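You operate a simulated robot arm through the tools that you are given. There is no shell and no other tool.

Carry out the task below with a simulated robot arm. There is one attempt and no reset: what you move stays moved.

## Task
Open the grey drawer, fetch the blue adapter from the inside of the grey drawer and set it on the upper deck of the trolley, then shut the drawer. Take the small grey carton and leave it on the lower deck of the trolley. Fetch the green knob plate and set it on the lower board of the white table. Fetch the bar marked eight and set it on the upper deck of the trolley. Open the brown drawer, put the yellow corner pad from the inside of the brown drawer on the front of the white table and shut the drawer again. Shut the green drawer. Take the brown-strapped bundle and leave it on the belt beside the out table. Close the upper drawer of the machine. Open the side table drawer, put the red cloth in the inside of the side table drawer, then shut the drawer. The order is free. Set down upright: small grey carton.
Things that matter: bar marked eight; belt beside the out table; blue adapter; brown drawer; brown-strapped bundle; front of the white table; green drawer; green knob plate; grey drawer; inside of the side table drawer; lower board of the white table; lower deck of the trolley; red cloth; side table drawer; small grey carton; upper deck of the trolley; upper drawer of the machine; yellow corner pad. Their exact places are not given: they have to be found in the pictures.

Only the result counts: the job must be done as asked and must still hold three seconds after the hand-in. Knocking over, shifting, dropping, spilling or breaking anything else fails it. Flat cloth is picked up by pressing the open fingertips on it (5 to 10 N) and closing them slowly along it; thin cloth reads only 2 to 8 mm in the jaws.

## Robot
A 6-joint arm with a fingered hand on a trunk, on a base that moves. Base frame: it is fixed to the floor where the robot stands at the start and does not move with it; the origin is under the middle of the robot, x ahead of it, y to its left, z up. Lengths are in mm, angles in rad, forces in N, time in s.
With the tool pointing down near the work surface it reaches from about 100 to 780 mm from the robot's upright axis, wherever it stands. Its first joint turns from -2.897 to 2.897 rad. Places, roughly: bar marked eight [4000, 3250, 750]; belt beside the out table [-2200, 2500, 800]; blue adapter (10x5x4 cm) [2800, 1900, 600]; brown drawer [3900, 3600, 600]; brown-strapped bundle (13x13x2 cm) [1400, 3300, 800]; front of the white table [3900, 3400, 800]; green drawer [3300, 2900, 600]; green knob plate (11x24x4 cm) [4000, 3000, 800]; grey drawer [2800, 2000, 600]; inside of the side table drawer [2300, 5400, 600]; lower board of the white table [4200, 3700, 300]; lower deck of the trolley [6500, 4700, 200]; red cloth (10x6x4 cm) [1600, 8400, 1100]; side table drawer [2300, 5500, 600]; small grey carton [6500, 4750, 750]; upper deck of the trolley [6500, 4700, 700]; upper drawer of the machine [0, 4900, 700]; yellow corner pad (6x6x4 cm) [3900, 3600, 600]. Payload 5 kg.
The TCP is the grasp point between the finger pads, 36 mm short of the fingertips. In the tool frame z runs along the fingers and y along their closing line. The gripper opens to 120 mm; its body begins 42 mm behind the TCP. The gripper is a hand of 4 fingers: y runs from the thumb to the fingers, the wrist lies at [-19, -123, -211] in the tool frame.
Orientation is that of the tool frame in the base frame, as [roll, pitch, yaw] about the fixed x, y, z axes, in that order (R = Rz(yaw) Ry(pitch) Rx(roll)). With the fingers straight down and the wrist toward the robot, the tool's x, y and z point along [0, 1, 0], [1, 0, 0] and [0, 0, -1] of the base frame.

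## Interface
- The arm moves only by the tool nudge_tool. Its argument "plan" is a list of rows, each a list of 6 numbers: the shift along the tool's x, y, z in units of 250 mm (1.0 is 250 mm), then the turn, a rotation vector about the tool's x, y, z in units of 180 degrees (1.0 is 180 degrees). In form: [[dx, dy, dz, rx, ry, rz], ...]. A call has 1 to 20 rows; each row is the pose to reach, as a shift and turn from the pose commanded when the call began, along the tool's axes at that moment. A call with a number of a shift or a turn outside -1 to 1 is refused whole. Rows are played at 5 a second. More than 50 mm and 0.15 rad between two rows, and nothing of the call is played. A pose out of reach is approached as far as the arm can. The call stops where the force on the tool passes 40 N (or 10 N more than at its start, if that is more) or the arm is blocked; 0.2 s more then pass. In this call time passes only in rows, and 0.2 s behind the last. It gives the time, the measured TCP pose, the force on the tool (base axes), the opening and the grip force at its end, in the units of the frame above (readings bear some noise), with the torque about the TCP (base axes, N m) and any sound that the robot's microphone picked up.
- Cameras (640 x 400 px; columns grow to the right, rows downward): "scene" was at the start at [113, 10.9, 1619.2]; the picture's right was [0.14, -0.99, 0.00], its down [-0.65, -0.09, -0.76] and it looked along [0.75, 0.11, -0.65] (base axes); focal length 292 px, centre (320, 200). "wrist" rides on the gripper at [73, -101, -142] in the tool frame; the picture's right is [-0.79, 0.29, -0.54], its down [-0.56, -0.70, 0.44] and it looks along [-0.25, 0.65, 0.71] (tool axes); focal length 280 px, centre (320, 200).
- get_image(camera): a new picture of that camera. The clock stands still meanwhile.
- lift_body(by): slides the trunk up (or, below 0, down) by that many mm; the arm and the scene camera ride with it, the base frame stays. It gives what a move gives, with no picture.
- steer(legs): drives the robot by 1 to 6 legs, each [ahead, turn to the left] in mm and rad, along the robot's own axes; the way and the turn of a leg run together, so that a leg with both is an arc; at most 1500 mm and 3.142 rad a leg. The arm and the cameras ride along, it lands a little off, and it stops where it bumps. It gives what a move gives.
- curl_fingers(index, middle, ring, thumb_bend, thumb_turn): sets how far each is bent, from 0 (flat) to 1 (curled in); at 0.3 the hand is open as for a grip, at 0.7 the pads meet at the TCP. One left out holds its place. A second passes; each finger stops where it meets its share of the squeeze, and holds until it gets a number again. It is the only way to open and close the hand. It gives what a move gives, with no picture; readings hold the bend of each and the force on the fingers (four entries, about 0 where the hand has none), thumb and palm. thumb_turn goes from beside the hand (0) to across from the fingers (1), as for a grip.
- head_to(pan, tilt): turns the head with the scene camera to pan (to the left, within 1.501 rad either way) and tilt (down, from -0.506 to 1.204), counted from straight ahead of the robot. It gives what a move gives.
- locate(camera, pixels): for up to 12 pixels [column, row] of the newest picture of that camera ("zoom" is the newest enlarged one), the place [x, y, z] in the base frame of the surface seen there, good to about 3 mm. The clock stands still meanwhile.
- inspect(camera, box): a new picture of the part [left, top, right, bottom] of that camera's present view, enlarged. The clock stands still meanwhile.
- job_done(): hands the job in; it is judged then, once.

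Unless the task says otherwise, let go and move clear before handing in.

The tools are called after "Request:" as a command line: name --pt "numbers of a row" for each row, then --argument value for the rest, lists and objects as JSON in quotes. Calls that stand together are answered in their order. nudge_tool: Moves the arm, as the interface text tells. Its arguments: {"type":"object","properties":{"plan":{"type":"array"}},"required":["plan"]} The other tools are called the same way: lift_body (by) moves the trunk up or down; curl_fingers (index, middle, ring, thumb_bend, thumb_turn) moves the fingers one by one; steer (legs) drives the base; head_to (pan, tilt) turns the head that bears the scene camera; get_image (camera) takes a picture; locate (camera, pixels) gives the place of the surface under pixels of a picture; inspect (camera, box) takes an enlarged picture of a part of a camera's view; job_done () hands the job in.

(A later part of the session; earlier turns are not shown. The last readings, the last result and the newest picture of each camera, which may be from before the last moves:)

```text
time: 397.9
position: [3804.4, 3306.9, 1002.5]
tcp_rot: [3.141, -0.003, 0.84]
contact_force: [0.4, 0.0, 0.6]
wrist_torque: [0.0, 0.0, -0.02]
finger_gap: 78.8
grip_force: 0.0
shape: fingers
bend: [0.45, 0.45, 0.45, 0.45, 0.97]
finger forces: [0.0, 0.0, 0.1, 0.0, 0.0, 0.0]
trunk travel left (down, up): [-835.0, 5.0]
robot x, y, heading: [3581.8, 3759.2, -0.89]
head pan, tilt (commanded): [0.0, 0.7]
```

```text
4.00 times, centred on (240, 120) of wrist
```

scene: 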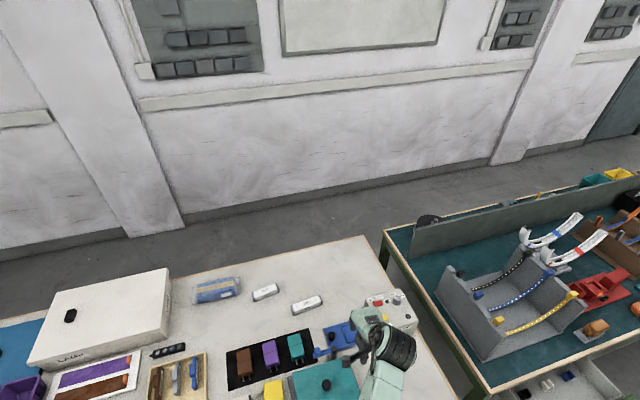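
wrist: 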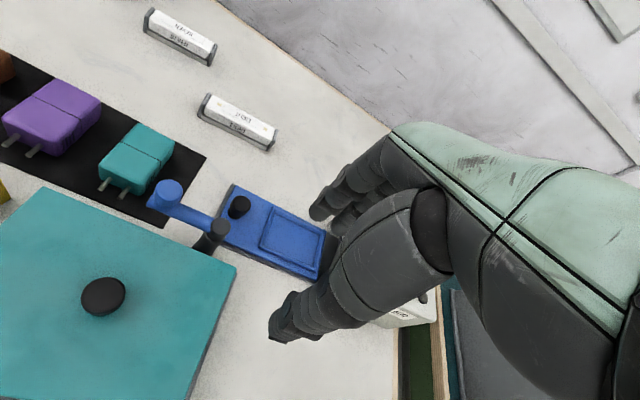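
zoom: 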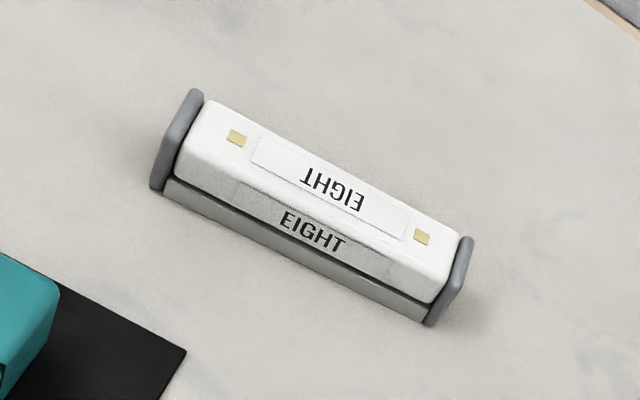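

Bar centre ≈(4060, 3246), axis heading ≈1.09. Move above it with the closing line across its 30 mm width.

Request:
nudge_tool --pt "0.07 0.13 0 0 0 -0.012" --pt "0.14 0.26 0 0 0 -0.024" --pt "0.21 0.4 0.02 0 0 -0.036" --pt "0.29 0.53 0.06 0 0 -0.048" --pt "0.36 0.66 0.14 0 0 -0.06" --pt "0.43 0.79 0.24 0 0 -0.07" --pt "0.5 0.924 0.36 0 0 -0.08"

Request:
get_image --camera "wrist"

```text
time: 399.5
position: [4060.7, 3244.9, 912.3]
tcp_rot: [-3.137, -0.001, 1.093]
contact_force: [-0.2, -0.3, 0.0]
wrist_torque: [0.03, 0.02, 0.0]
finger_gap: 79.0
grip_force: 0.0
shape: fingers
bend: [0.45, 0.45, 0.45, 0.45, 0.97]
finger forces: [0.0, 0.0, 0.0, 0.0, 0.1, 0.0]
trunk travel left (down, up): [-835.0, 5.0]
robot x, y, heading: [3580.9, 3764.7, -0.889]
head pan, tilt (commanded): [0.0, 0.7]
```

```text
taken
```

wrist: 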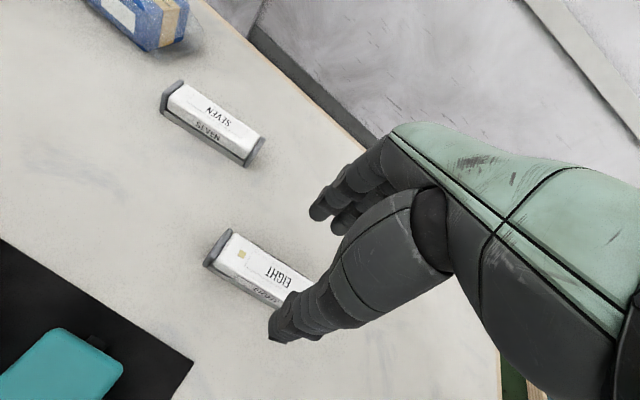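

Centred. Descend via trunk to z≈846 and close.

Request:
lift_body --by -66

Request:
curl_fingers --index 0.66 --middle 0.66 --ring 0.66 --thumb_bend 0.64

Request:
get_image --camera "wrist"

```text
time: 400.6
position: [4059.8, 3247.6, 846.1]
tcp_rot: [-3.138, -0.002, 1.092]
contact_force: [0.4, -0.2, 0.5]
wrist_torque: [0.0, 0.02, 0.0]
finger_gap: 79.0
grip_force: 0.0
shape: fingers
bend: [0.45, 0.45, 0.45, 0.45, 0.97]
finger forces: [0.1, 0.0, 0.0, 0.0, 0.1, 0.0]
trunk travel left (down, up): [-769.0, 71.0]
robot x, y, heading: [3580.6, 3763.9, -0.89]
head pan, tilt (commanded): [0.0, 0.7]
```

```text
time: 401.6
position: [4059.5, 3246.6, 847.1]
tcp_rot: [-3.137, -0.003, 1.093]
contact_force: [-0.4, -0.4, 0.4]
wrist_torque: [0.02, 0.03, -0.03]
finger_gap: 31.5
grip_force: 5.1
shape: fingers
bend: [0.63, 0.64, 0.65, 0.61, 0.97]
finger forces: [3.1, 2.1, 0.5, 0.0, 5.6, 0.1]
trunk travel left (down, up): [-769.0, 71.0]
robot x, y, heading: [3578.8, 3764.0, -0.892]
head pan, tilt (commanded): [0.0, 0.7]
```

```text
taken
```

wrist: 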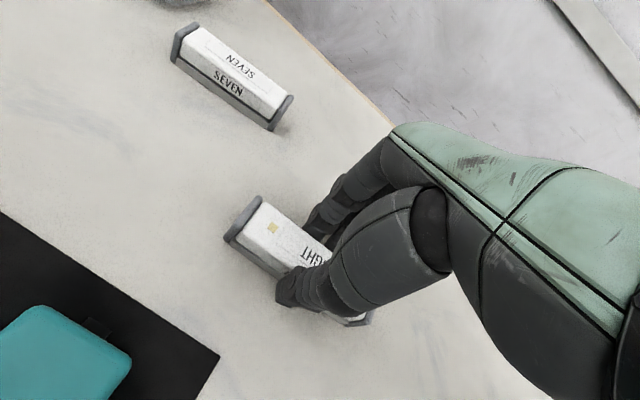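

Contact on all fingers. Squeeze more and lift.

Request:
curl_fingers --index 0.76 --middle 0.76 --ring 0.76 --thumb_bend 0.74

Request:
lift_body --by 70

Request:
nudge_tool --pt "0 -0.05 -0.15 0 0 0" --pt "0 -0.1 -0.3 0 0 0" --pt "0 -0.25 -0.36 0 0 0" --pt "0 -0.42 -0.36 0 0 0" --pt "0 -0.6 -0.36 0 0 0"

Request:
get_image --camera "wrist"

```text
time: 402.6
position: [4059.2, 3246.3, 847.8]
tcp_rot: [-3.14, -0.002, 1.093]
contact_force: [-0.1, 0.3, -0.2]
wrist_torque: [0.04, 0.04, 0.02]
finger_gap: 30.3
grip_force: 22.3
shape: fingers
bend: [0.71, 0.73, 0.75, 0.61, 0.93]
finger forces: [11.2, 8.4, 3.1, 0.0, 22.8, 0.0]
trunk travel left (down, up): [-769.0, 71.0]
robot x, y, heading: [3582.6, 3765.4, -0.892]
head pan, tilt (commanded): [0.0, 0.7]
```

```text
time: 403.7
position: [4060.0, 3246.9, 915.6]
tcp_rot: [-3.138, -0.001, 1.093]
contact_force: [0.0, -0.2, -0.7]
wrist_torque: [-0.01, -0.01, -0.01]
finger_gap: 30.1
grip_force: 22.5
shape: fingers
bend: [0.71, 0.73, 0.75, 0.61, 0.93]
finger forces: [11.2, 8.4, 3.0, 0.0, 22.7, 0.0]
trunk travel left (down, up): [-839.0, 1.0]
robot x, y, heading: [3582.4, 3762.2, -0.89]
head pan, tilt (commanded): [0.0, 0.7]
```

```text
time: 404.9
position: [3925.4, 3316.0, 1008.2]
tcp_rot: [-3.141, -0.002, 1.091]
contact_force: [-0.2, -0.9, -0.6]
wrist_torque: [-0.05, -0.01, 0.0]
finger_gap: 30.5
grip_force: 22.4
shape: fingers
bend: [0.71, 0.73, 0.75, 0.61, 0.93]
finger forces: [11.1, 8.6, 2.9, 0.1, 22.6, 0.0]
trunk travel left (down, up): [-839.0, 1.0]
robot x, y, heading: [3581.6, 3765.9, -0.89]
head pan, tilt (commanded): [0.0, 0.7]
```

```text
taken
```

wrist: 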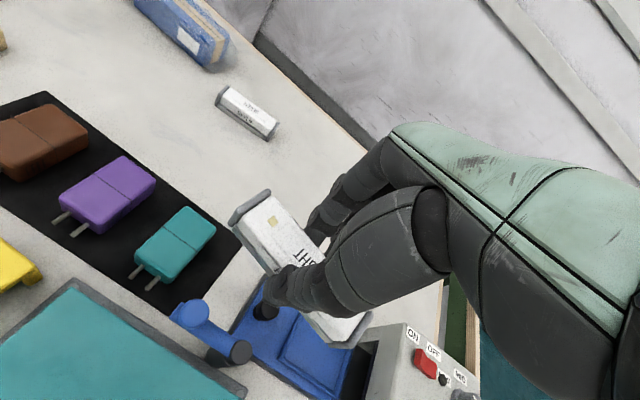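

The bar is held (22 N). Now drive to the trolley by the same route as before.

Request:
steer --legs '[[-550, 0], [0, 1.864], [1064, 0], [0, -1.172], [1031, 0]]'

Request:
head_to --pan 0.0 --tilt 0.5

Request:
get_image --camera "scene"

```text
time: 428.1
position: [5390.2, 4717.0, 1006.1]
tcp_rot: [-3.138, -0.003, 1.781]
contact_force: [0.6, 0.4, -1.0]
wrist_torque: [0.01, -0.04, 0.0]
finger_gap: 29.8
grip_force: 21.8
shape: fingers
bend: [0.71, 0.74, 0.75, 0.61, 0.93]
finger forces: [10.2, 8.9, 2.4, 0.0, 21.6, 0.0]
trunk travel left (down, up): [-839.0, 1.0]
robot x, y, heading: [4837.2, 4843.8, -0.203]
head pan, tilt (commanded): [0.0, 0.7]
```

```text
time: 428.8
position: [5390.2, 4716.3, 1007.8]
tcp_rot: [-3.138, -0.001, 1.781]
contact_force: [0.1, -0.6, -0.1]
wrist_torque: [-0.01, 0.02, 0.0]
finger_gap: 29.9
grip_force: 21.2
shape: fingers
bend: [0.71, 0.74, 0.75, 0.61, 0.93]
finger forces: [10.2, 9.1, 2.4, 0.0, 21.5, 0.0]
trunk travel left (down, up): [-839.0, 1.0]
robot x, y, heading: [4839.7, 4843.2, -0.203]
head pan, tilt (commanded): [0.0, 0.499]
```

```text
taken
```

scene: 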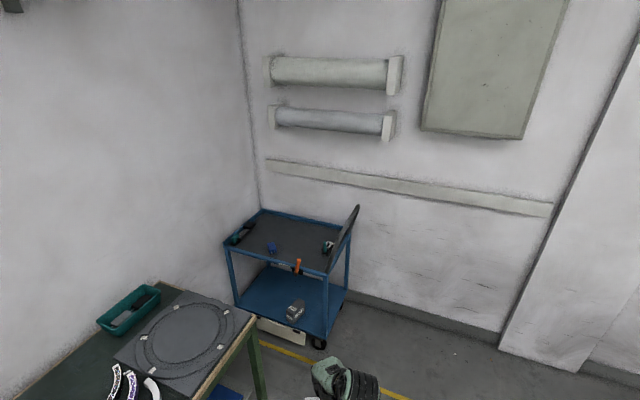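

Carton on the lower deck and adapter on the upper deck are visible. Continue to the station beside the trolley.

Request:
steer --legs '[[0, -0.394], [704, 0], [0, 1.0], [390, 0]]'

Request:
head_to --pan -0.15 --tilt 0.95

Request:
get_image --camera "scene"

Request:
get_image --camera "wrist"

```text
time: 439.7
position: [6307.8, 4813.4, 1006.6]
tcp_rot: [-3.138, -0.002, 2.394]
contact_force: [-0.3, -1.3, 0.1]
wrist_torque: [-0.02, 0.02, -0.01]
finger_gap: 29.5
grip_force: 20.7
shape: fingers
bend: [0.71, 0.74, 0.75, 0.61, 0.93]
finger forces: [10.2, 8.7, 2.3, 0.1, 21.2, 0.0]
trunk travel left (down, up): [-839.0, 1.0]
robot x, y, heading: [5784.8, 4600.3, 0.412]
head pan, tilt (commanded): [0.0, 0.499]
```

```text
time: 440.6
position: [6307.8, 4812.9, 1005.2]
tcp_rot: [-3.138, -0.002, 2.395]
contact_force: [-0.5, 0.6, -1.3]
wrist_torque: [0.02, -0.04, 0.01]
finger_gap: 29.2
grip_force: 20.8
shape: fingers
bend: [0.71, 0.74, 0.75, 0.61, 0.93]
finger forces: [10.3, 8.7, 2.3, 0.0, 21.2, 0.0]
trunk travel left (down, up): [-839.0, 1.0]
robot x, y, heading: [5786.2, 4598.9, 0.41]
head pan, tilt (commanded): [-0.15, 0.949]
```

```text
taken
```

scene: 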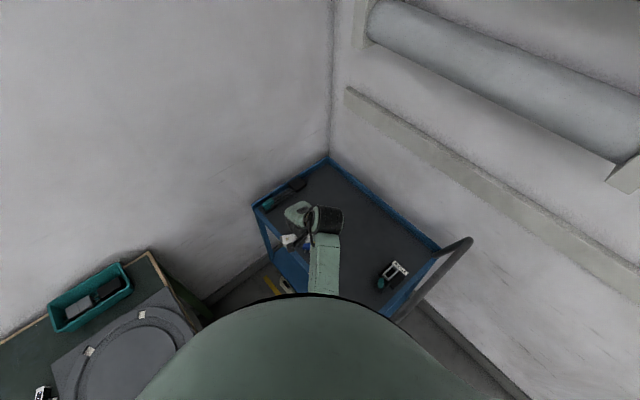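

```text
taken
```

wrist: 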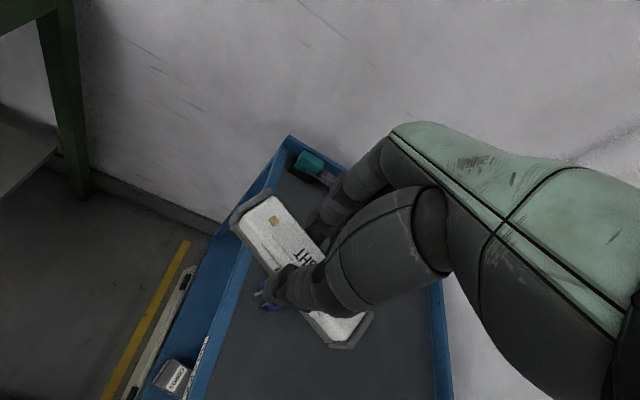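

Station reached. Move the bar over a free area of the upper deck (n≈2680, t≈7440).

Request:
nudge_tool --pt "-0.15 -0.05 0 0 0 0" --pt "-0.3 -0.1 0 0 0 0" --pt "-0.45 -0.15 0 0 0 0" --pt "-0.6 -0.2 0 0 0 0" --pt "-0.716 -0.244 0 0 0 0"

Request:
lift_body --by -190

Request:
get_image --camera "wrist"

Request:
inspect --camera "scene" --box '[240, 130, 480, 280]'

```text
time: 441.8
position: [6397.2, 4646.1, 1006.6]
tcp_rot: [-3.138, -0.003, 2.394]
contact_force: [0.7, 0.4, 0.3]
wrist_torque: [0.02, 0.0, -0.02]
finger_gap: 29.6
grip_force: 21.6
shape: fingers
bend: [0.71, 0.74, 0.75, 0.61, 0.93]
finger forces: [10.2, 8.6, 2.3, 0.1, 21.1, 0.0]
trunk travel left (down, up): [-839.0, 1.0]
robot x, y, heading: [5783.0, 4598.3, 0.412]
head pan, tilt (commanded): [-0.15, 0.949]
```

```text
time: 443.9
position: [6397.2, 4647.3, 818.4]
tcp_rot: [-3.137, -0.002, 2.396]
contact_force: [0.2, 0.4, 0.6]
wrist_torque: [0.01, -0.01, 0.03]
finger_gap: 29.5
grip_force: 20.7
shape: fingers
bend: [0.71, 0.74, 0.75, 0.61, 0.93]
finger forces: [10.1, 8.6, 2.3, 0.0, 21.1, 0.0]
trunk travel left (down, up): [-649.0, 191.0]
robot x, y, heading: [5784.3, 4596.0, 0.406]
head pan, tilt (commanded): [-0.15, 0.949]
```

```text
taken
```

wrist: 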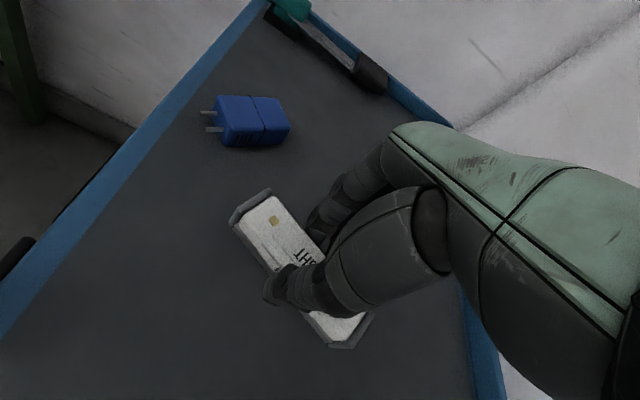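

```text
2.67 times, centred on (360, 205) of scene
```

zoom: 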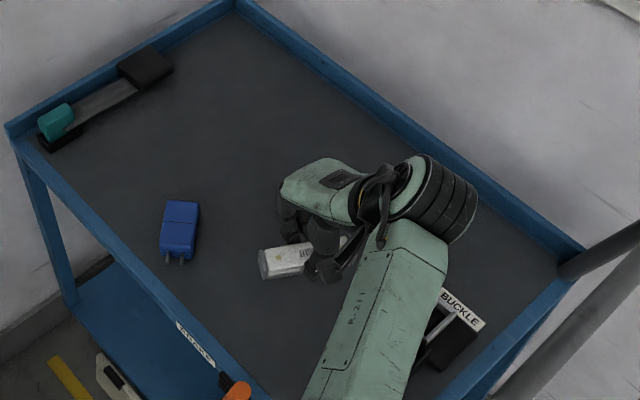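

Clear area. Lower to contact in steps.

Request:
lift_body --by -46

Request:
lift_body --by -3

Request:
lift_body --by -2

```text
time: 444.7
position: [6397.8, 4645.2, 771.1]
tcp_rot: [-3.137, -0.002, 2.394]
contact_force: [-0.6, 0.1, -1.0]
wrist_torque: [0.03, -0.04, 0.01]
finger_gap: 29.7
grip_force: 20.5
shape: fingers
bend: [0.71, 0.74, 0.75, 0.61, 0.93]
finger forces: [10.1, 8.6, 2.3, 0.1, 21.1, 0.0]
trunk travel left (down, up): [-603.0, 237.0]
robot x, y, heading: [5785.2, 4594.7, 0.416]
head pan, tilt (commanded): [-0.15, 0.949]
```

```text
time: 445.2
position: [6397.8, 4646.4, 767.7]
tcp_rot: [-3.137, 0.001, 2.395]
contact_force: [0.3, 0.3, -0.4]
wrist_torque: [0.02, -0.01, 0.03]
finger_gap: 29.4
grip_force: 20.5
shape: fingers
bend: [0.71, 0.74, 0.75, 0.61, 0.93]
finger forces: [10.1, 8.6, 2.4, 0.0, 21.2, 0.0]
trunk travel left (down, up): [-600.0, 240.0]
robot x, y, heading: [5783.8, 4597.5, 0.409]
head pan, tilt (commanded): [-0.15, 0.949]
```

```text
time: 445.8
position: [6397.1, 4646.6, 765.8]
tcp_rot: [-3.138, -0.001, 2.395]
contact_force: [0.1, 0.0, -0.7]
wrist_torque: [-0.04, 0.01, -0.01]
finger_gap: 29.6
grip_force: 21.3
shape: fingers
bend: [0.71, 0.74, 0.75, 0.61, 0.93]
finger forces: [10.3, 9.0, 2.1, 0.0, 21.2, 0.0]
trunk travel left (down, up): [-598.0, 242.0]
robot x, y, heading: [5783.3, 4595.3, 0.406]
head pan, tilt (commanded): [-0.15, 0.949]
```

Request:
lift_body --by -2

Request:
lift_body --by -2

```text
time: 446.3
position: [6397.1, 4647.2, 764.9]
tcp_rot: [-3.138, -0.001, 2.393]
contact_force: [-0.4, 0.0, 8.7]
wrist_torque: [-0.08, 0.18, 0.04]
finger_gap: 29.4
grip_force: 21.7
shape: fingers
bend: [0.71, 0.74, 0.76, 0.61, 0.93]
finger forces: [10.6, 9.2, 2.7, 0.0, 21.5, 0.0]
trunk travel left (down, up): [-596.0, 244.0]
robot x, y, heading: [5786.5, 4597.2, 0.411]
head pan, tilt (commanded): [-0.15, 0.949]
```

```text
time: 446.8
position: [6396.7, 4647.1, 763.8]
tcp_rot: [-3.141, 0.002, 2.394]
contact_force: [3.7, 0.7, 17.6]
wrist_torque: [-0.09, 0.22, 0.17]
finger_gap: 29.1
grip_force: 23.9
shape: fingers
bend: [0.71, 0.74, 0.76, 0.61, 0.93]
finger forces: [11.5, 10.7, 4.5, 0.0, 21.4, 0.0]
trunk travel left (down, up): [-594.0, 246.0]
robot x, y, heading: [5781.2, 4594.1, 0.407]
head pan, tilt (commanded): [-0.15, 0.949]
```

Contact. Ease 2 mm and release in two steps, raising between.

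Request:
lift_body --by 2

Request:
curl_fingers --index 0.6 --middle 0.6 --ring 0.6 --thumb_bend 0.55

Request:
lift_body --by 6

Request:
curl_fingers --index 0.45 --middle 0.45 --ring 0.45 --thumb_bend 0.45

Request:
lift_body --by 120

Request:
get_image --camera "wrist"

```text
time: 447.3
position: [6397.5, 4648.0, 763.9]
tcp_rot: [-3.139, 0.0, 2.394]
contact_force: [4.9, -0.5, 12.4]
wrist_torque: [-0.05, 0.09, 0.02]
finger_gap: 28.8
grip_force: 23.9
shape: fingers
bend: [0.71, 0.74, 0.76, 0.62, 0.93]
finger forces: [12.5, 10.8, 3.0, 0.0, 21.1, 0.0]
trunk travel left (down, up): [-596.0, 244.0]
robot x, y, heading: [5784.7, 4598.2, 0.407]
head pan, tilt (commanded): [-0.15, 0.949]
```

```text
time: 448.3
position: [6396.8, 4647.3, 764.5]
tcp_rot: [-3.138, -0.001, 2.395]
contact_force: [0.9, 0.0, 0.9]
wrist_torque: [0.01, 0.01, -0.03]
finger_gap: 41.6
grip_force: 0.2
shape: fingers
bend: [0.6, 0.6, 0.6, 0.55, 0.97]
finger forces: [0.1, 0.1, 0.0, 0.0, 0.1, 0.0]
trunk travel left (down, up): [-596.0, 244.0]
robot x, y, heading: [5785.0, 4596.2, 0.409]
head pan, tilt (commanded): [-0.15, 0.949]
```

```text
time: 448.9
position: [6396.2, 4646.6, 769.3]
tcp_rot: [-3.138, -0.001, 2.396]
contact_force: [-0.3, -0.2, 0.7]
wrist_torque: [-0.01, 0.01, -0.01]
finger_gap: 41.9
grip_force: 0.3
shape: fingers
bend: [0.6, 0.6, 0.6, 0.55, 0.97]
finger forces: [0.0, 0.1, 0.0, 0.0, 0.1, 0.0]
trunk travel left (down, up): [-602.0, 238.0]
robot x, y, heading: [5785.9, 4601.1, 0.405]
head pan, tilt (commanded): [-0.15, 0.949]
```

```text
time: 449.9
position: [6396.8, 4646.4, 769.6]
tcp_rot: [-3.138, 0.0, 2.395]
contact_force: [-0.7, 0.5, -1.0]
wrist_torque: [-0.01, 0.01, -0.04]
finger_gap: 79.0
grip_force: 0.0
shape: fingers
bend: [0.45, 0.45, 0.45, 0.45, 0.97]
finger forces: [0.0, 0.1, 0.1, 0.1, 0.0, 0.0]
trunk travel left (down, up): [-602.0, 238.0]
robot x, y, heading: [5780.5, 4598.7, 0.414]
head pan, tilt (commanded): [-0.15, 0.949]
```

```text
time: 451.4
position: [6397.6, 4646.1, 889.7]
tcp_rot: [-3.137, -0.002, 2.393]
contact_force: [0.1, 0.2, 0.8]
wrist_torque: [0.03, 0.02, -0.01]
finger_gap: 78.5
grip_force: 0.1
shape: fingers
bend: [0.45, 0.45, 0.45, 0.45, 0.97]
finger forces: [0.1, 0.0, 0.0, 0.1, 0.0, 0.1]
trunk travel left (down, up): [-722.0, 118.0]
robot x, y, heading: [5787.5, 4595.3, 0.412]
head pan, tilt (commanded): [-0.15, 0.949]
```

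```text
taken
```

wrist: 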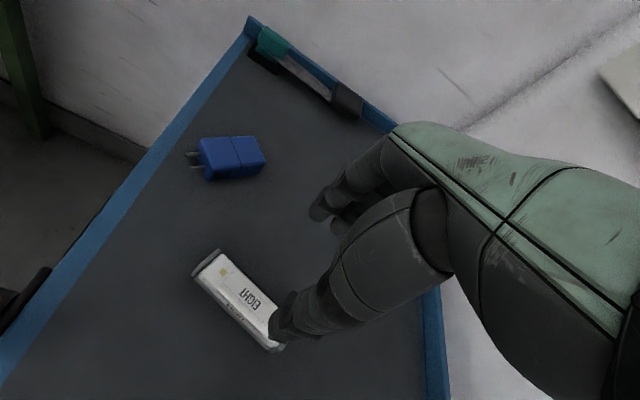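

Both items are on the upper deck. Retract and drive back down the aisle to the green drawer.

Request:
lift_body --by 110

Request:
nudge_tool --pt "0.15 0.05 0 0 0 0" --pt "0.3 0.1 0 0 0 0" --pt "0.45 0.15 0 0 0 0" --pt "0.6 0.2 0 0 0 0" --pt "0.75 0.2 0 0 0 0"

Request:
steer --legs '[[-390, 0], [0, -1.0], [-704, 0], [0, 0.3985], [-1031, 0]]'

Request:
steer --legs '[[0, -1.9695], [1500, 0], [560, 0], [0, 1.571]]'

Request:
head_to --pan 0.0 --tilt 0.7

Request:
get_image --camera "scene"

```text
time: 452.8
position: [6397.6, 4646.3, 1000.5]
tcp_rot: [-3.137, -0.003, 2.393]
contact_force: [0.3, 0.0, 0.8]
wrist_torque: [-0.02, 0.01, 0.0]
finger_gap: 78.7
grip_force: 0.1
shape: fingers
bend: [0.45, 0.45, 0.45, 0.45, 0.97]
finger forces: [0.0, 0.1, 0.1, 0.0, 0.2, 0.1]
trunk travel left (down, up): [-832.0, 8.0]
robot x, y, heading: [5783.8, 4596.3, 0.407]
head pan, tilt (commanded): [-0.15, 0.949]
```

```text
time: 454.0
position: [6291.2, 4811.9, 1000.7]
tcp_rot: [-3.14, -0.001, 2.396]
contact_force: [-0.4, -0.1, -0.1]
wrist_torque: [0.0, -0.02, -0.02]
finger_gap: 79.2
grip_force: 0.0
shape: fingers
bend: [0.45, 0.45, 0.45, 0.45, 0.98]
finger forces: [0.0, 0.0, 0.0, 0.0, 0.0, 0.1]
trunk travel left (down, up): [-832.0, 8.0]
robot x, y, heading: [5784.1, 4600.1, 0.411]
head pan, tilt (commanded): [-0.15, 0.949]
```

```text
time: 470.3
position: [4374.5, 4930.6, 999.6]
tcp_rot: [-3.138, -0.002, 1.78]
contact_force: [0.7, 0.0, 0.1]
wrist_torque: [0.0, -0.01, 0.03]
finger_gap: 78.8
grip_force: 0.1
shape: fingers
bend: [0.45, 0.45, 0.45, 0.45, 0.98]
finger forces: [0.1, 0.0, 0.0, 0.1, 0.1, 0.1]
trunk travel left (down, up): [-832.0, 8.0]
robot x, y, heading: [3830.0, 5048.4, -0.203]
head pan, tilt (commanded): [-0.15, 0.949]
```

```text
time: 491.7
position: [3137.2, 3046.5, 999.5]
tcp_rot: [-3.138, -0.002, 1.397]
contact_force: [-0.6, -0.1, 0.4]
wrist_torque: [0.0, -0.01, -0.02]
finger_gap: 79.1
grip_force: 0.1
shape: fingers
bend: [0.45, 0.45, 0.45, 0.45, 0.98]
finger forces: [0.0, 0.0, 0.0, 0.0, 0.0, 0.0]
trunk travel left (down, up): [-832.0, 8.0]
robot x, y, heading: [2680.7, 3358.9, -0.59]
head pan, tilt (commanded): [-0.15, 0.949]
```

```text
time: 492.4
position: [3137.6, 3047.9, 1000.5]
tcp_rot: [-3.138, -0.002, 1.397]
contact_force: [-0.5, -0.7, 0.4]
wrist_torque: [-0.03, -0.02, -0.03]
finger_gap: 78.8
grip_force: 0.2
shape: fingers
bend: [0.45, 0.45, 0.45, 0.45, 0.98]
finger forces: [0.1, 0.0, 0.0, 0.0, 0.0, 0.1]
trunk travel left (down, up): [-832.0, 8.0]
robot x, y, heading: [2681.4, 3360.6, -0.591]
head pan, tilt (commanded): [0.0, 0.7]
```

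```text
taken
```

scene: 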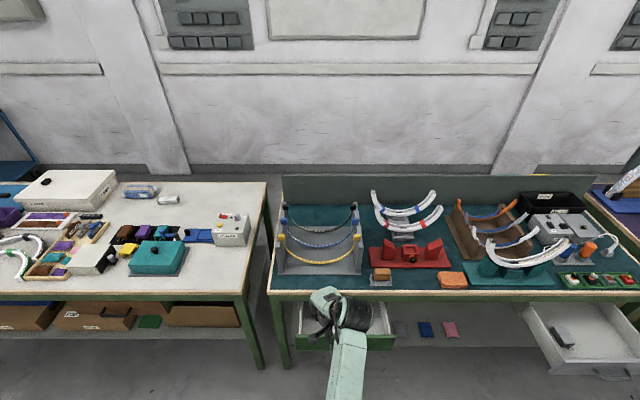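

I'm facing the green drawer; it's partly behind my arm at (345, 330). I'll locate its front.

Request:
inspect --camera "scene" --box '[270, 280, 430, 380]'

Request:
locate --camera "zoom" --pixels '[[120, 225], [160, 262], [480, 230], [430, 260], [130, 260], [480, 250], [480, 60], [100, 60]]'

```text
4.00 times, centred on (350, 330) of scene
```

zoom: 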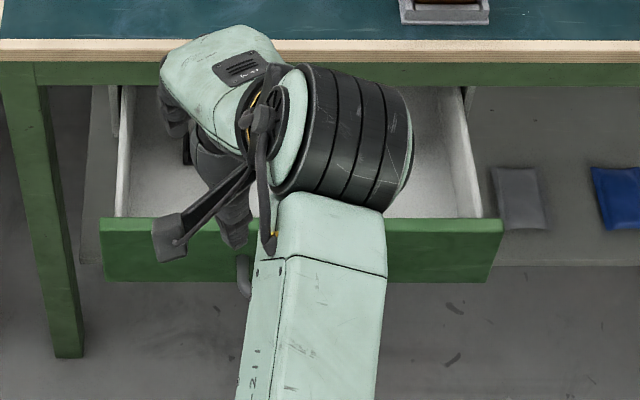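

```text
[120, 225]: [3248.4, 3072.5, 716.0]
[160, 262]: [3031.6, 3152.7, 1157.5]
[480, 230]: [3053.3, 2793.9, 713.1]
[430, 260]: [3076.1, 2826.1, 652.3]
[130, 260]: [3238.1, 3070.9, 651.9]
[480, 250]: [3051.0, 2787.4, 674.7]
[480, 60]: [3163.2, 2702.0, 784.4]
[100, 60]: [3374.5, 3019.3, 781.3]
```

Green drawer face is at n≈957 (closed would be ~1098), centre t≈4198. Back up 110 mm, shift right, make a fist, and lower to z≈690.

Request:
steer --legs '[[-120, 0]]'

Request:
nudge_tool --pt "-0.14 -0.06 0 0 0 0.03" --pt "-0.28 -0.13 0 0 0 0.06" --pt "-0.29 -0.13 0 0 0 0.085"

Request:
curl_fingers --index 0.8 --middle 0.8 --ring 0.8 --thumb_bend 0.6

Request:
lift_body --by -310

Request:
get_image --camera "scene"

```text
time: 493.7
position: [3038.2, 3112.8, 998.4]
tcp_rot: [-3.136, 0.0, 1.396]
contact_force: [-0.5, -0.3, -0.3]
wrist_torque: [0.01, 0.01, -0.02]
finger_gap: 78.9
grip_force: 0.1
shape: fingers
bend: [0.45, 0.45, 0.45, 0.45, 0.98]
finger forces: [0.1, 0.0, 0.1, 0.0, 0.0, 0.1]
trunk travel left (down, up): [-832.0, 8.0]
robot x, y, heading: [2583.1, 3424.7, -0.593]
head pan, tilt (commanded): [0.0, 0.7]
```

```text
time: 494.5
position: [2993.6, 3047.6, 1001.0]
tcp_rot: [-3.137, -0.001, 1.128]
contact_force: [0.9, 0.5, 0.3]
wrist_torque: [-0.01, -0.01, -0.02]
finger_gap: 79.0
grip_force: 0.1
shape: fingers
bend: [0.45, 0.45, 0.45, 0.45, 0.98]
finger forces: [0.0, 0.0, 0.0, 0.1, 0.1, 0.1]
trunk travel left (down, up): [-832.0, 8.0]
robot x, y, heading: [2583.8, 3423.4, -0.59]
head pan, tilt (commanded): [0.0, 0.7]
```

```text
time: 495.5
position: [2994.7, 3047.1, 1001.0]
tcp_rot: [-3.139, 0.0, 1.128]
contact_force: [-0.2, -0.1, -0.2]
wrist_torque: [-0.01, 0.04, -0.03]
finger_gap: 11.3
grip_force: 0.0
shape: fingers
bend: [0.8, 0.8, 0.8, 0.6, 0.98]
finger forces: [0.0, 0.0, 0.0, 0.0, 0.0, 0.0]
trunk travel left (down, up): [-832.0, 8.0]
robot x, y, heading: [2581.1, 3426.6, -0.589]
head pan, tilt (commanded): [0.0, 0.7]
```

```text
time: 498.6
position: [2992.5, 3046.8, 690.3]
tcp_rot: [-3.137, -0.004, 1.13]
contact_force: [0.7, -0.5, 0.1]
wrist_torque: [-0.02, 0.01, -0.01]
finger_gap: 11.1
grip_force: 0.1
shape: fingers
bend: [0.8, 0.8, 0.8, 0.6, 0.98]
finger forces: [0.0, 0.0, 0.0, 0.0, 0.0, 0.1]
trunk travel left (down, up): [-522.0, 318.0]
robot x, y, heading: [2583.6, 3428.9, -0.589]
head pan, tilt (commanded): [0.0, 0.7]
```

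```text
taken
```

scene: 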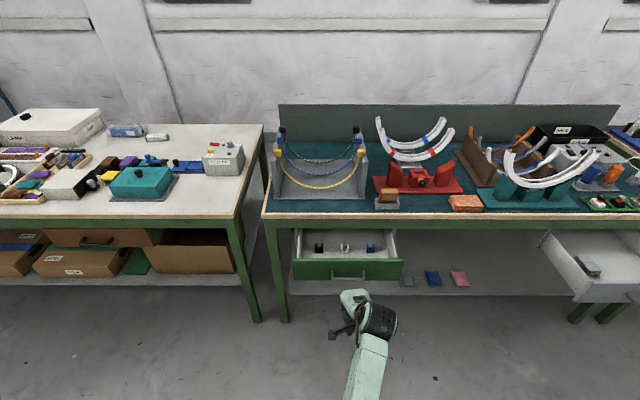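

Aligned at t=4201. Drive forward 255 mm, then finish with the arm.

Request:
steer --legs '[[255, 0]]'

Request:
nudge_tool --pt "0 0.04 0 0 0 0" --pt "0 0.08 0 0 0 0" --pt "0 0.12 0 0 0 0" --pt "0 0.16 0 0 0 0" --pt "0 0.2 0 0 0 0" --pt "0 0.24 0 0 0 0"

Request:
steer --legs '[[-250, 0]]'

Request:
get_image --camera "scene"

Request:
inspect --camera "scene" --box '[270, 190, 430, 290]'

```text
time: 500.6
position: [3207.2, 2903.4, 689.6]
tcp_rot: [-3.137, -0.003, 1.129]
contact_force: [0.5, 0.0, -0.2]
wrist_torque: [-0.02, 0.02, -0.01]
finger_gap: 11.4
grip_force: 0.1
shape: fingers
bend: [0.8, 0.8, 0.8, 0.6, 0.98]
finger forces: [0.0, 0.0, 0.0, 0.0, 0.1, 0.1]
trunk travel left (down, up): [-522.0, 318.0]
robot x, y, heading: [2800.5, 3283.1, -0.592]
head pan, tilt (commanded): [0.0, 0.7]
```

```text
time: 501.6
position: [3231.4, 2891.6, 687.2]
tcp_rot: [-3.127, -0.006, 1.129]
contact_force: [-28.3, 18.4, 14.9]
wrist_torque: [-1.08, -1.2, -0.56]
finger_gap: 11.3
grip_force: 17.5
shape: fingers
bend: [0.8, 0.8, 0.8, 0.6, 0.98]
finger forces: [0.0, 23.4, 11.2, 0.0, 0.0, 0.0]
trunk travel left (down, up): [-522.0, 318.0]
robot x, y, heading: [2796.2, 3282.7, -0.591]
head pan, tilt (commanded): [0.0, 0.7]
stopped in row 4: the force on the tool passed its limit at 55 N (the readings are from after the stop); the commanded pose is now the measured one
```

```text
time: 503.5
position: [3024.7, 3028.0, 687.3]
tcp_rot: [-3.129, -0.006, 1.126]
contact_force: [0.1, 0.0, 0.1]
wrist_torque: [-0.03, -0.04, -0.01]
finger_gap: 11.3
grip_force: 0.0
shape: fingers
bend: [0.8, 0.8, 0.8, 0.6, 0.98]
finger forces: [0.1, 0.0, 0.0, 0.1, 0.0, 0.0]
trunk travel left (down, up): [-522.0, 318.0]
robot x, y, heading: [2587.2, 3421.5, -0.594]
head pan, tilt (commanded): [0.0, 0.7]
```

```text
taken
```

scene: 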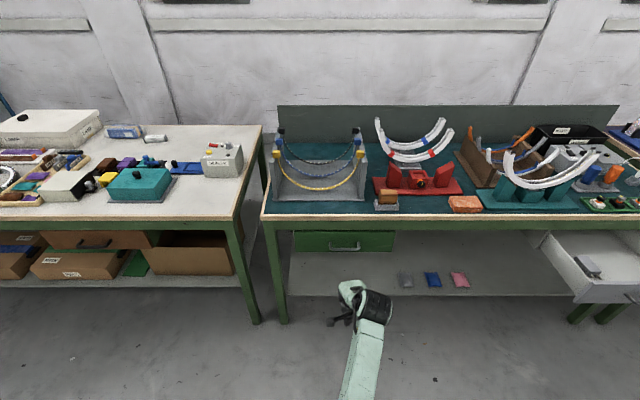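

```text
4.00 times, centred on (350, 240) of scene
```

zoom: 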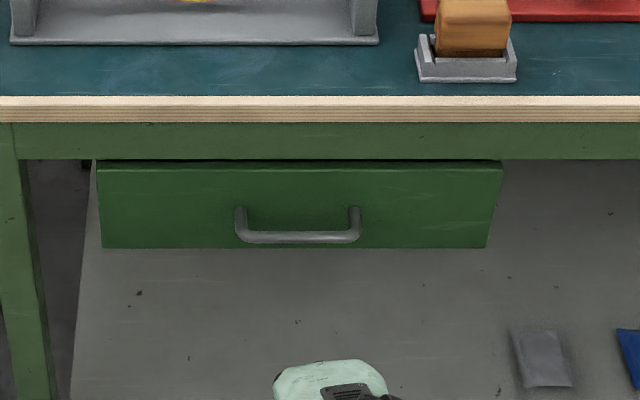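

Green drawer appears shut; verify the face position, and locate the grey drawer front next.

Request:
locate --camera "zoom" --pixels '[[150, 200], [450, 200], [150, 145], [450, 145], [150, 168]]'

Request:
locate --camera "scene" --pixels '[[590, 285], [630, 282], [575, 275], [636, 300], [600, 300]]'

```text
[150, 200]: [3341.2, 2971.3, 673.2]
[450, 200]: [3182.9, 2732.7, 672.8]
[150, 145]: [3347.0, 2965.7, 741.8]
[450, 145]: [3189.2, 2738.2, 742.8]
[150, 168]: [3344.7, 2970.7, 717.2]
```

```text
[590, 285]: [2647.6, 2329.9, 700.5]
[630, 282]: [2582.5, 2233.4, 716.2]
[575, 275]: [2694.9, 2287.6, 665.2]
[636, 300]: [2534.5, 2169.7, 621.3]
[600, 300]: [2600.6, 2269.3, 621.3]
```

Green drawer is shut (same end position as the brown one). Now the grey drawer: drive to n≈120, t≈3305 and push it shut.

Request:
steer --legs '[[0, -1.673], [984, 0], [0, 1.67]]'

Request:
get_image --camera "scene"

```text
time: 518.7
position: [2401.3, 2272.2, 687.3]
tcp_rot: [-3.129, -0.006, 1.13]
contact_force: [-0.2, 0.3, -0.6]
wrist_torque: [-0.01, -0.03, 0.01]
finger_gap: 11.2
grip_force: 0.1
shape: fingers
bend: [0.8, 0.8, 0.8, 0.6, 0.98]
finger forces: [0.0, 0.0, 0.0, 0.0, 0.1, 0.0]
trunk travel left (down, up): [-522.0, 318.0]
robot x, y, heading: [1965.0, 2666.9, -0.589]
head pan, tilt (commanded): [0.0, 0.7]
```

```text
taken
```

scene: 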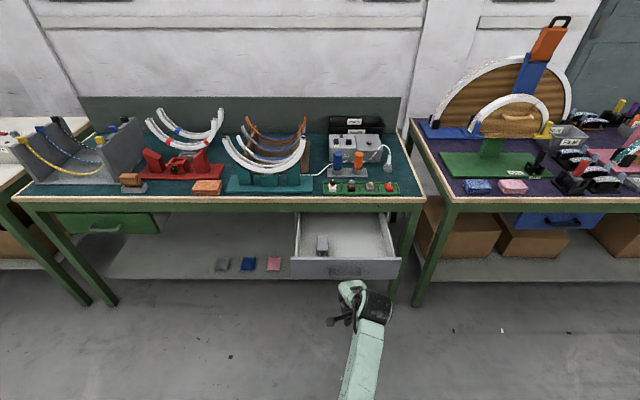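

Aligned with the grey drawer's handle (t=3229). Push: drive 318 mm, then finish with the arm.

Request:
steer --legs '[[318, 0]]'

Request:
nudge_tool --pt "0 0.04 0 0 0 0" --pt "0 0.08 0 0 0 0" --pt "0 0.12 0 0 0 0" --pt "0 0.16 0 0 0 0" --pt "0 0.2 0 0 0 0" --pt "0 0.24 0 0 0 0"

Request:
steer --legs '[[-300, 0]]'

Request:
get_image --camera "scene"

Request:
inspect --camera "scene" --box '[260, 180, 420, 280]'

Request:
locate --camera "zoom" --pixels '[[170, 150], [480, 150], [170, 105], [480, 105], [320, 130]]'

```text
time: 521.0
position: [2664.0, 2096.6, 686.0]
tcp_rot: [-3.128, -0.007, 1.129]
contact_force: [1.1, 0.3, 0.2]
wrist_torque: [0.02, 0.01, 0.02]
finger_gap: 11.5
grip_force: 0.1
shape: fingers
bend: [0.8, 0.8, 0.8, 0.6, 0.98]
finger forces: [0.0, 0.1, 0.0, 0.0, 0.0, 0.0]
trunk travel left (down, up): [-522.0, 318.0]
robot x, y, heading: [2227.6, 2486.7, -0.589]
head pan, tilt (commanded): [0.0, 0.7]
```

```text
time: 522.0
position: [2686.7, 2082.4, 684.5]
tcp_rot: [-3.123, -0.02, 1.138]
contact_force: [-29.2, 21.4, 15.8]
wrist_torque: [-1.25, -1.32, -0.48]
finger_gap: 11.3
grip_force: 18.7
shape: fingers
bend: [0.8, 0.8, 0.8, 0.6, 0.98]
finger forces: [0.1, 24.7, 11.9, 0.0, 0.0, 0.0]
out of reach, approached as far as the arm can: row 4, 5
trunk travel left (down, up): [-522.0, 318.0]
robot x, y, heading: [2227.2, 2491.3, -0.585]
head pan, tilt (commanded): [0.0, 0.7]
stopped in row 5: the force on the tool passed its limit at 58 N (the readings are from after the stop); the commanded pose is now the measured one
```

```text
time: 524.2
position: [2445.1, 2244.9, 683.0]
tcp_rot: [-3.125, -0.019, 1.137]
contact_force: [-0.6, 0.7, 0.9]
wrist_torque: [-0.01, -0.02, 0.02]
finger_gap: 11.2
grip_force: 0.1
shape: fingers
bend: [0.8, 0.8, 0.8, 0.6, 0.98]
finger forces: [0.1, 0.1, 0.1, 0.0, 0.0, 0.0]
trunk travel left (down, up): [-522.0, 318.0]
robot x, y, heading: [1979.8, 2658.9, -0.592]
head pan, tilt (commanded): [0.0, 0.7]
```

```text
taken
```

scene: 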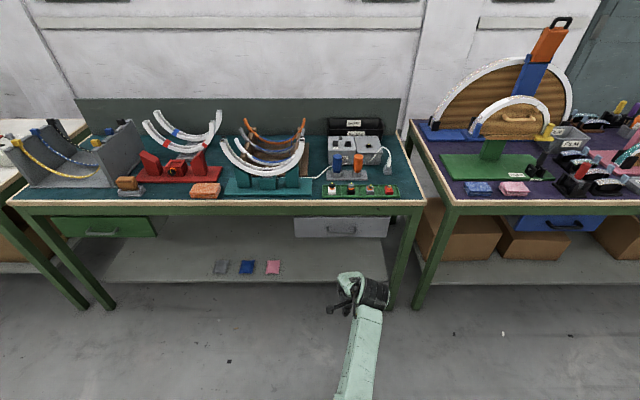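

```text
4.00 times, centred on (340, 230) of scene
```

zoom: 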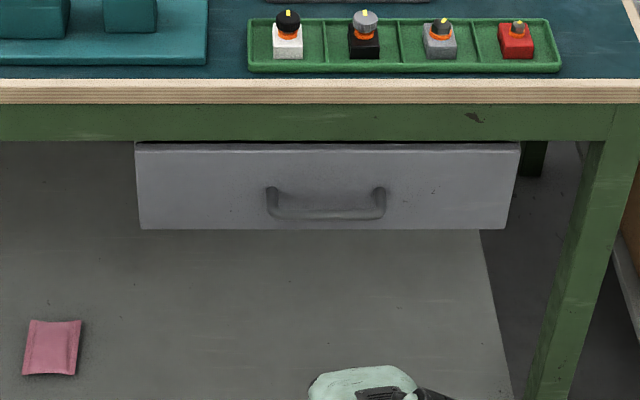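

```text
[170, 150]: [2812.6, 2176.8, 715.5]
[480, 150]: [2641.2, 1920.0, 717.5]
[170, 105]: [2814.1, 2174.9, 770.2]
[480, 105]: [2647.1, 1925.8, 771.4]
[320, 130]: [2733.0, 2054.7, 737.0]
```

Grey drawer is flush (n≈1103). Next: the brown-strapped bundle on the left-hand tables. I'll raise the arm, go to mid-aisle and turn around.

Request:
lift_body --by 315

Request:
steer --legs '[[130, 0], [0, 3.1]]'

Request:
head_to --pan 0.0 --tilt 0.6

Request:
get_image --camera "scene"

```text
time: 527.3
position: [2445.1, 2244.2, 997.1]
tcp_rot: [-3.126, -0.018, 1.136]
contact_force: [0.4, 0.4, 0.2]
wrist_torque: [-0.03, 0.0, -0.03]
finger_gap: 11.5
grip_force: 0.0
shape: fingers
bend: [0.8, 0.8, 0.8, 0.6, 0.98]
finger forces: [0.0, 0.0, 0.0, 0.1, 0.0, 0.0]
trunk travel left (down, up): [-837.0, 3.0]
robot x, y, heading: [1979.7, 2655.1, -0.588]
head pan, tilt (commanded): [0.0, 0.7]
```

```text
time: 537.3
position: [1640.7, 3014.0, 998.6]
tcp_rot: [-3.127, -0.02, -2.05]
contact_force: [-0.5, -0.4, 0.4]
wrist_torque: [-0.03, 0.0, 0.02]
finger_gap: 11.1
grip_force: 0.1
shape: fingers
bend: [0.8, 0.8, 0.8, 0.6, 0.98]
finger forces: [0.0, 0.0, 0.0, 0.1, 0.0, 0.0]
trunk travel left (down, up): [-837.0, 3.0]
robot x, y, heading: [2088.3, 2584.1, 2.496]
head pan, tilt (commanded): [0.0, 0.7]
```

```text
time: 538.0
position: [1640.8, 3013.9, 998.5]
tcp_rot: [-3.126, -0.018, -2.051]
contact_force: [0.4, 0.0, 0.0]
wrist_torque: [-0.03, 0.0, -0.02]
finger_gap: 11.2
grip_force: 0.1
shape: fingers
bend: [0.8, 0.8, 0.8, 0.6, 0.98]
finger forces: [0.0, 0.0, 0.1, 0.1, 0.1, 0.0]
trunk travel left (down, up): [-837.0, 3.0]
robot x, y, heading: [2085.9, 2577.8, 2.505]
head pan, tilt (commanded): [0.0, 0.6]
```

```text
taken
```

scene: 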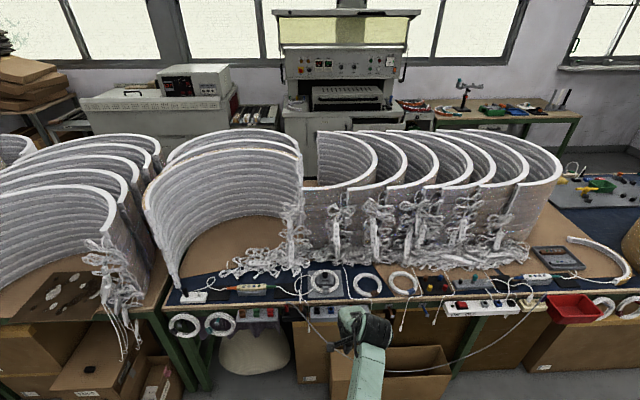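

Many coiled bundles lie at the front of the left tables (rings at (326, 281), (367, 285), (402, 283)). I'll zoom to find the brown-strapped one.

Request:
inspect --camera "scene" --box '[290, 250, 450, 350]'

Request:
inspect --camera "scene" --box '[150, 260, 310, 360]'

Request:
inspect --camera "scene" --box '[440, 230, 640, 355]'

Request:
locate --camera "scene" --pixels '[[326, 280], [367, 280], [402, 278], [185, 320], [220, 320], [603, 307], [560, 260], [250, 310], [320, 320], [480, 308], [575, 308], [400, 340]]'

```text
4.00 times, centred on (370, 300) of scene
```

zoom: 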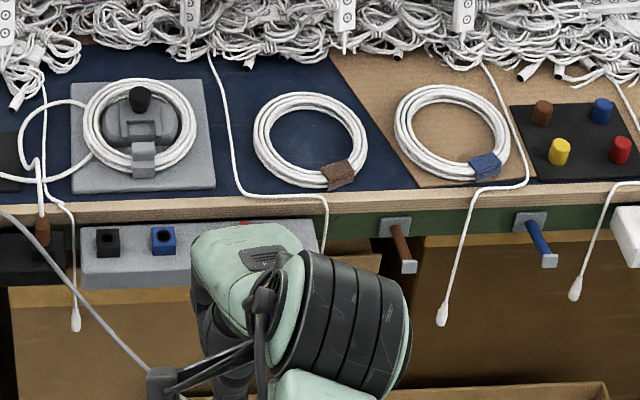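

```text
4.00 times, centred on (230, 310) of scene
```

zoom: 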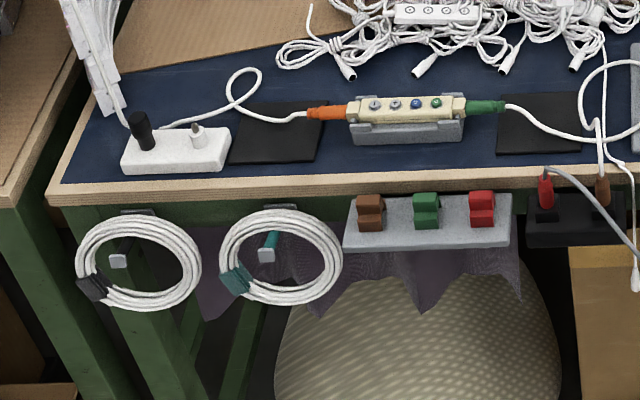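

```text
3.20 times, centred on (540, 292) of scene
```

zoom: 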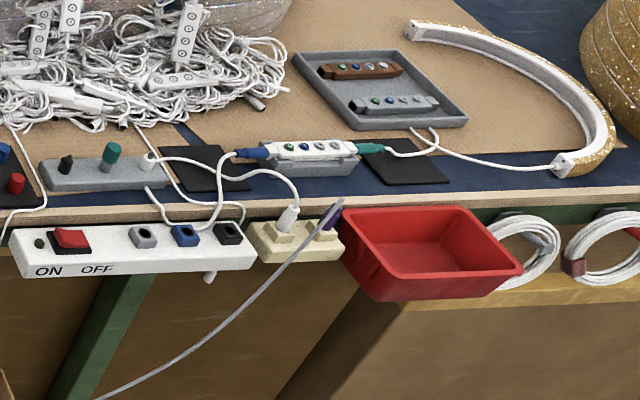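

```text
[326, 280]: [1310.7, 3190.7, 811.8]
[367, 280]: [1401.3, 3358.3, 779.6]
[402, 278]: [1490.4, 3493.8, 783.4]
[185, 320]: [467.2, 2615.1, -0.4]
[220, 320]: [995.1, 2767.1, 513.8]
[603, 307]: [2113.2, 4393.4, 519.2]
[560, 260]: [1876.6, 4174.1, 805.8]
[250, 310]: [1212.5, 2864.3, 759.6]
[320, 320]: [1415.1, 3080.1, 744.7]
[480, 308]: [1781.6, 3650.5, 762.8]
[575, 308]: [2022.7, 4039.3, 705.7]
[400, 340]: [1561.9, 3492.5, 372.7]
```

The brown-strapped coil is at (367, 285), lying on the table between a grey fixture and the blue-strapped coil. I'll zoom and measure it.

Request:
inspect --camera "scene" --box '[340, 265, 404, 305]'

Request:
locate --camera "zoom" --pixels '[[145, 190], [160, 130], [230, 92], [320, 110], [375, 170], [355, 230], [270, 255], [175, 230], [330, 255], [260, 170], [330, 240], [300, 320]]'

```text
10.00 times, centred on (372, 285) of scene
```

zoom: 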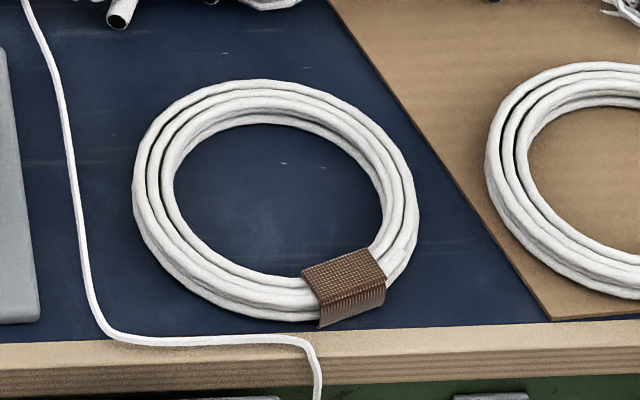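

```text
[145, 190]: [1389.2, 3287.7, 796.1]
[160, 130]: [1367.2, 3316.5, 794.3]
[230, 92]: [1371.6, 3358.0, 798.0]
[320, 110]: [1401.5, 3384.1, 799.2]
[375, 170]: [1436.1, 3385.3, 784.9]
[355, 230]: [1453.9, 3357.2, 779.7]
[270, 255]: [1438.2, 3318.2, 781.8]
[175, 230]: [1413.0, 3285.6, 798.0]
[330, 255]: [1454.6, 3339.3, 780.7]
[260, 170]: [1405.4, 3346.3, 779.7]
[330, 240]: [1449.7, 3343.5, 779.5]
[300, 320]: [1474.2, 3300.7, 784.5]
```

The brown-strapped coil centre is ≈(1420, 3333), top z≈798, table 780. I'll check the nearby heights, retract the arm a bit, and drive to face it squarely.

Request:
locate --camera "scene" --pixels '[[300, 165], [297, 220], [340, 210], [380, 215], [420, 220], [330, 255], [365, 262], [395, 262], [350, 140], [400, 140]]'

Request:
nudge_tool --pt "0 -0.16 0 0 0 0" --pt "0 -0.32 0 0 0 0" --pt "0 -0.48 0 0 0 0" --pt "0 -0.64 0 0 0 0"

Request:
steer --legs '[[0, -0.612], [415, 0], [0, 0.65]]'

Request:
head_to --pan 0.0 --tilt 0.8

Request:
get_image --camera "scene"

```text
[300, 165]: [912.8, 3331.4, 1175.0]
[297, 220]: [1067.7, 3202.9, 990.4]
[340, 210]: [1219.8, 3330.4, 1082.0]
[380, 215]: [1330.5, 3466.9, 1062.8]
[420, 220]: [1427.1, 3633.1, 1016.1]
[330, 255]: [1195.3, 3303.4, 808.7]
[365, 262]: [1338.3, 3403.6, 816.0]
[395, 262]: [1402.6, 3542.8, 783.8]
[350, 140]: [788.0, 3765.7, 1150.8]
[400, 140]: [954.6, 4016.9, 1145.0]
```

```text
time: 539.0
position: [1782.9, 2937.4, 1001.2]
tcp_rot: [-3.128, -0.017, -2.051]
contact_force: [0.0, 0.1, 0.6]
wrist_torque: [0.01, 0.01, 0.0]
finger_gap: 11.4
grip_force: 0.1
shape: fingers
bend: [0.8, 0.8, 0.8, 0.6, 0.98]
finger forces: [0.1, 0.0, 0.0, 0.0, 0.1, 0.0]
trunk travel left (down, up): [-837.0, 3.0]
robot x, y, heading: [2086.3, 2582.9, 2.508]
head pan, tilt (commanded): [0.0, 0.6]
```

```text
time: 545.8
position: [1633.7, 3319.8, 999.8]
tcp_rot: [-3.126, -0.019, -2.007]
contact_force: [-0.7, 0.4, -0.3]
wrist_torque: [0.03, 0.0, 0.02]
finger_gap: 11.4
grip_force: 0.0
shape: fingers
bend: [0.8, 0.8, 0.8, 0.6, 0.98]
finger forces: [0.0, 0.0, 0.0, 0.1, 0.0, 0.0]
trunk travel left (down, up): [-837.0, 3.0]
robot x, y, heading: [1956.6, 2975.3, 2.552]
head pan, tilt (commanded): [0.0, 0.6]
```

```text
time: 546.5
position: [1632.5, 3320.4, 999.7]
tcp_rot: [-3.126, -0.02, -2.004]
contact_force: [0.6, 1.1, 0.3]
wrist_torque: [0.03, 0.0, 0.01]
finger_gap: 11.3
grip_force: 0.0
shape: fingers
bend: [0.8, 0.8, 0.8, 0.6, 0.98]
finger forces: [0.0, 0.0, 0.0, 0.1, 0.0, 0.1]
trunk travel left (down, up): [-837.0, 3.0]
robot x, y, heading: [1956.7, 2978.0, 2.553]
head pan, tilt (commanded): [0.0, 0.799]
```

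```text
taken
```

scene: 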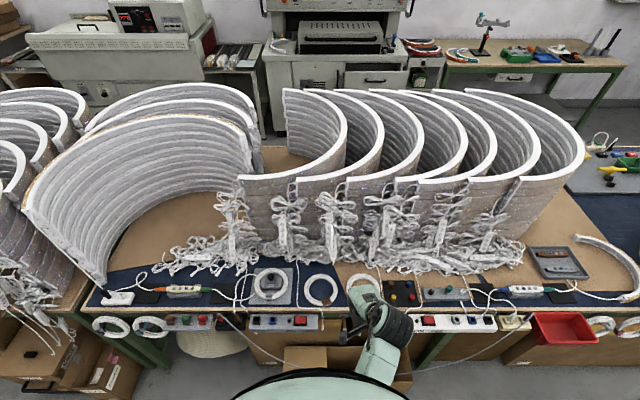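

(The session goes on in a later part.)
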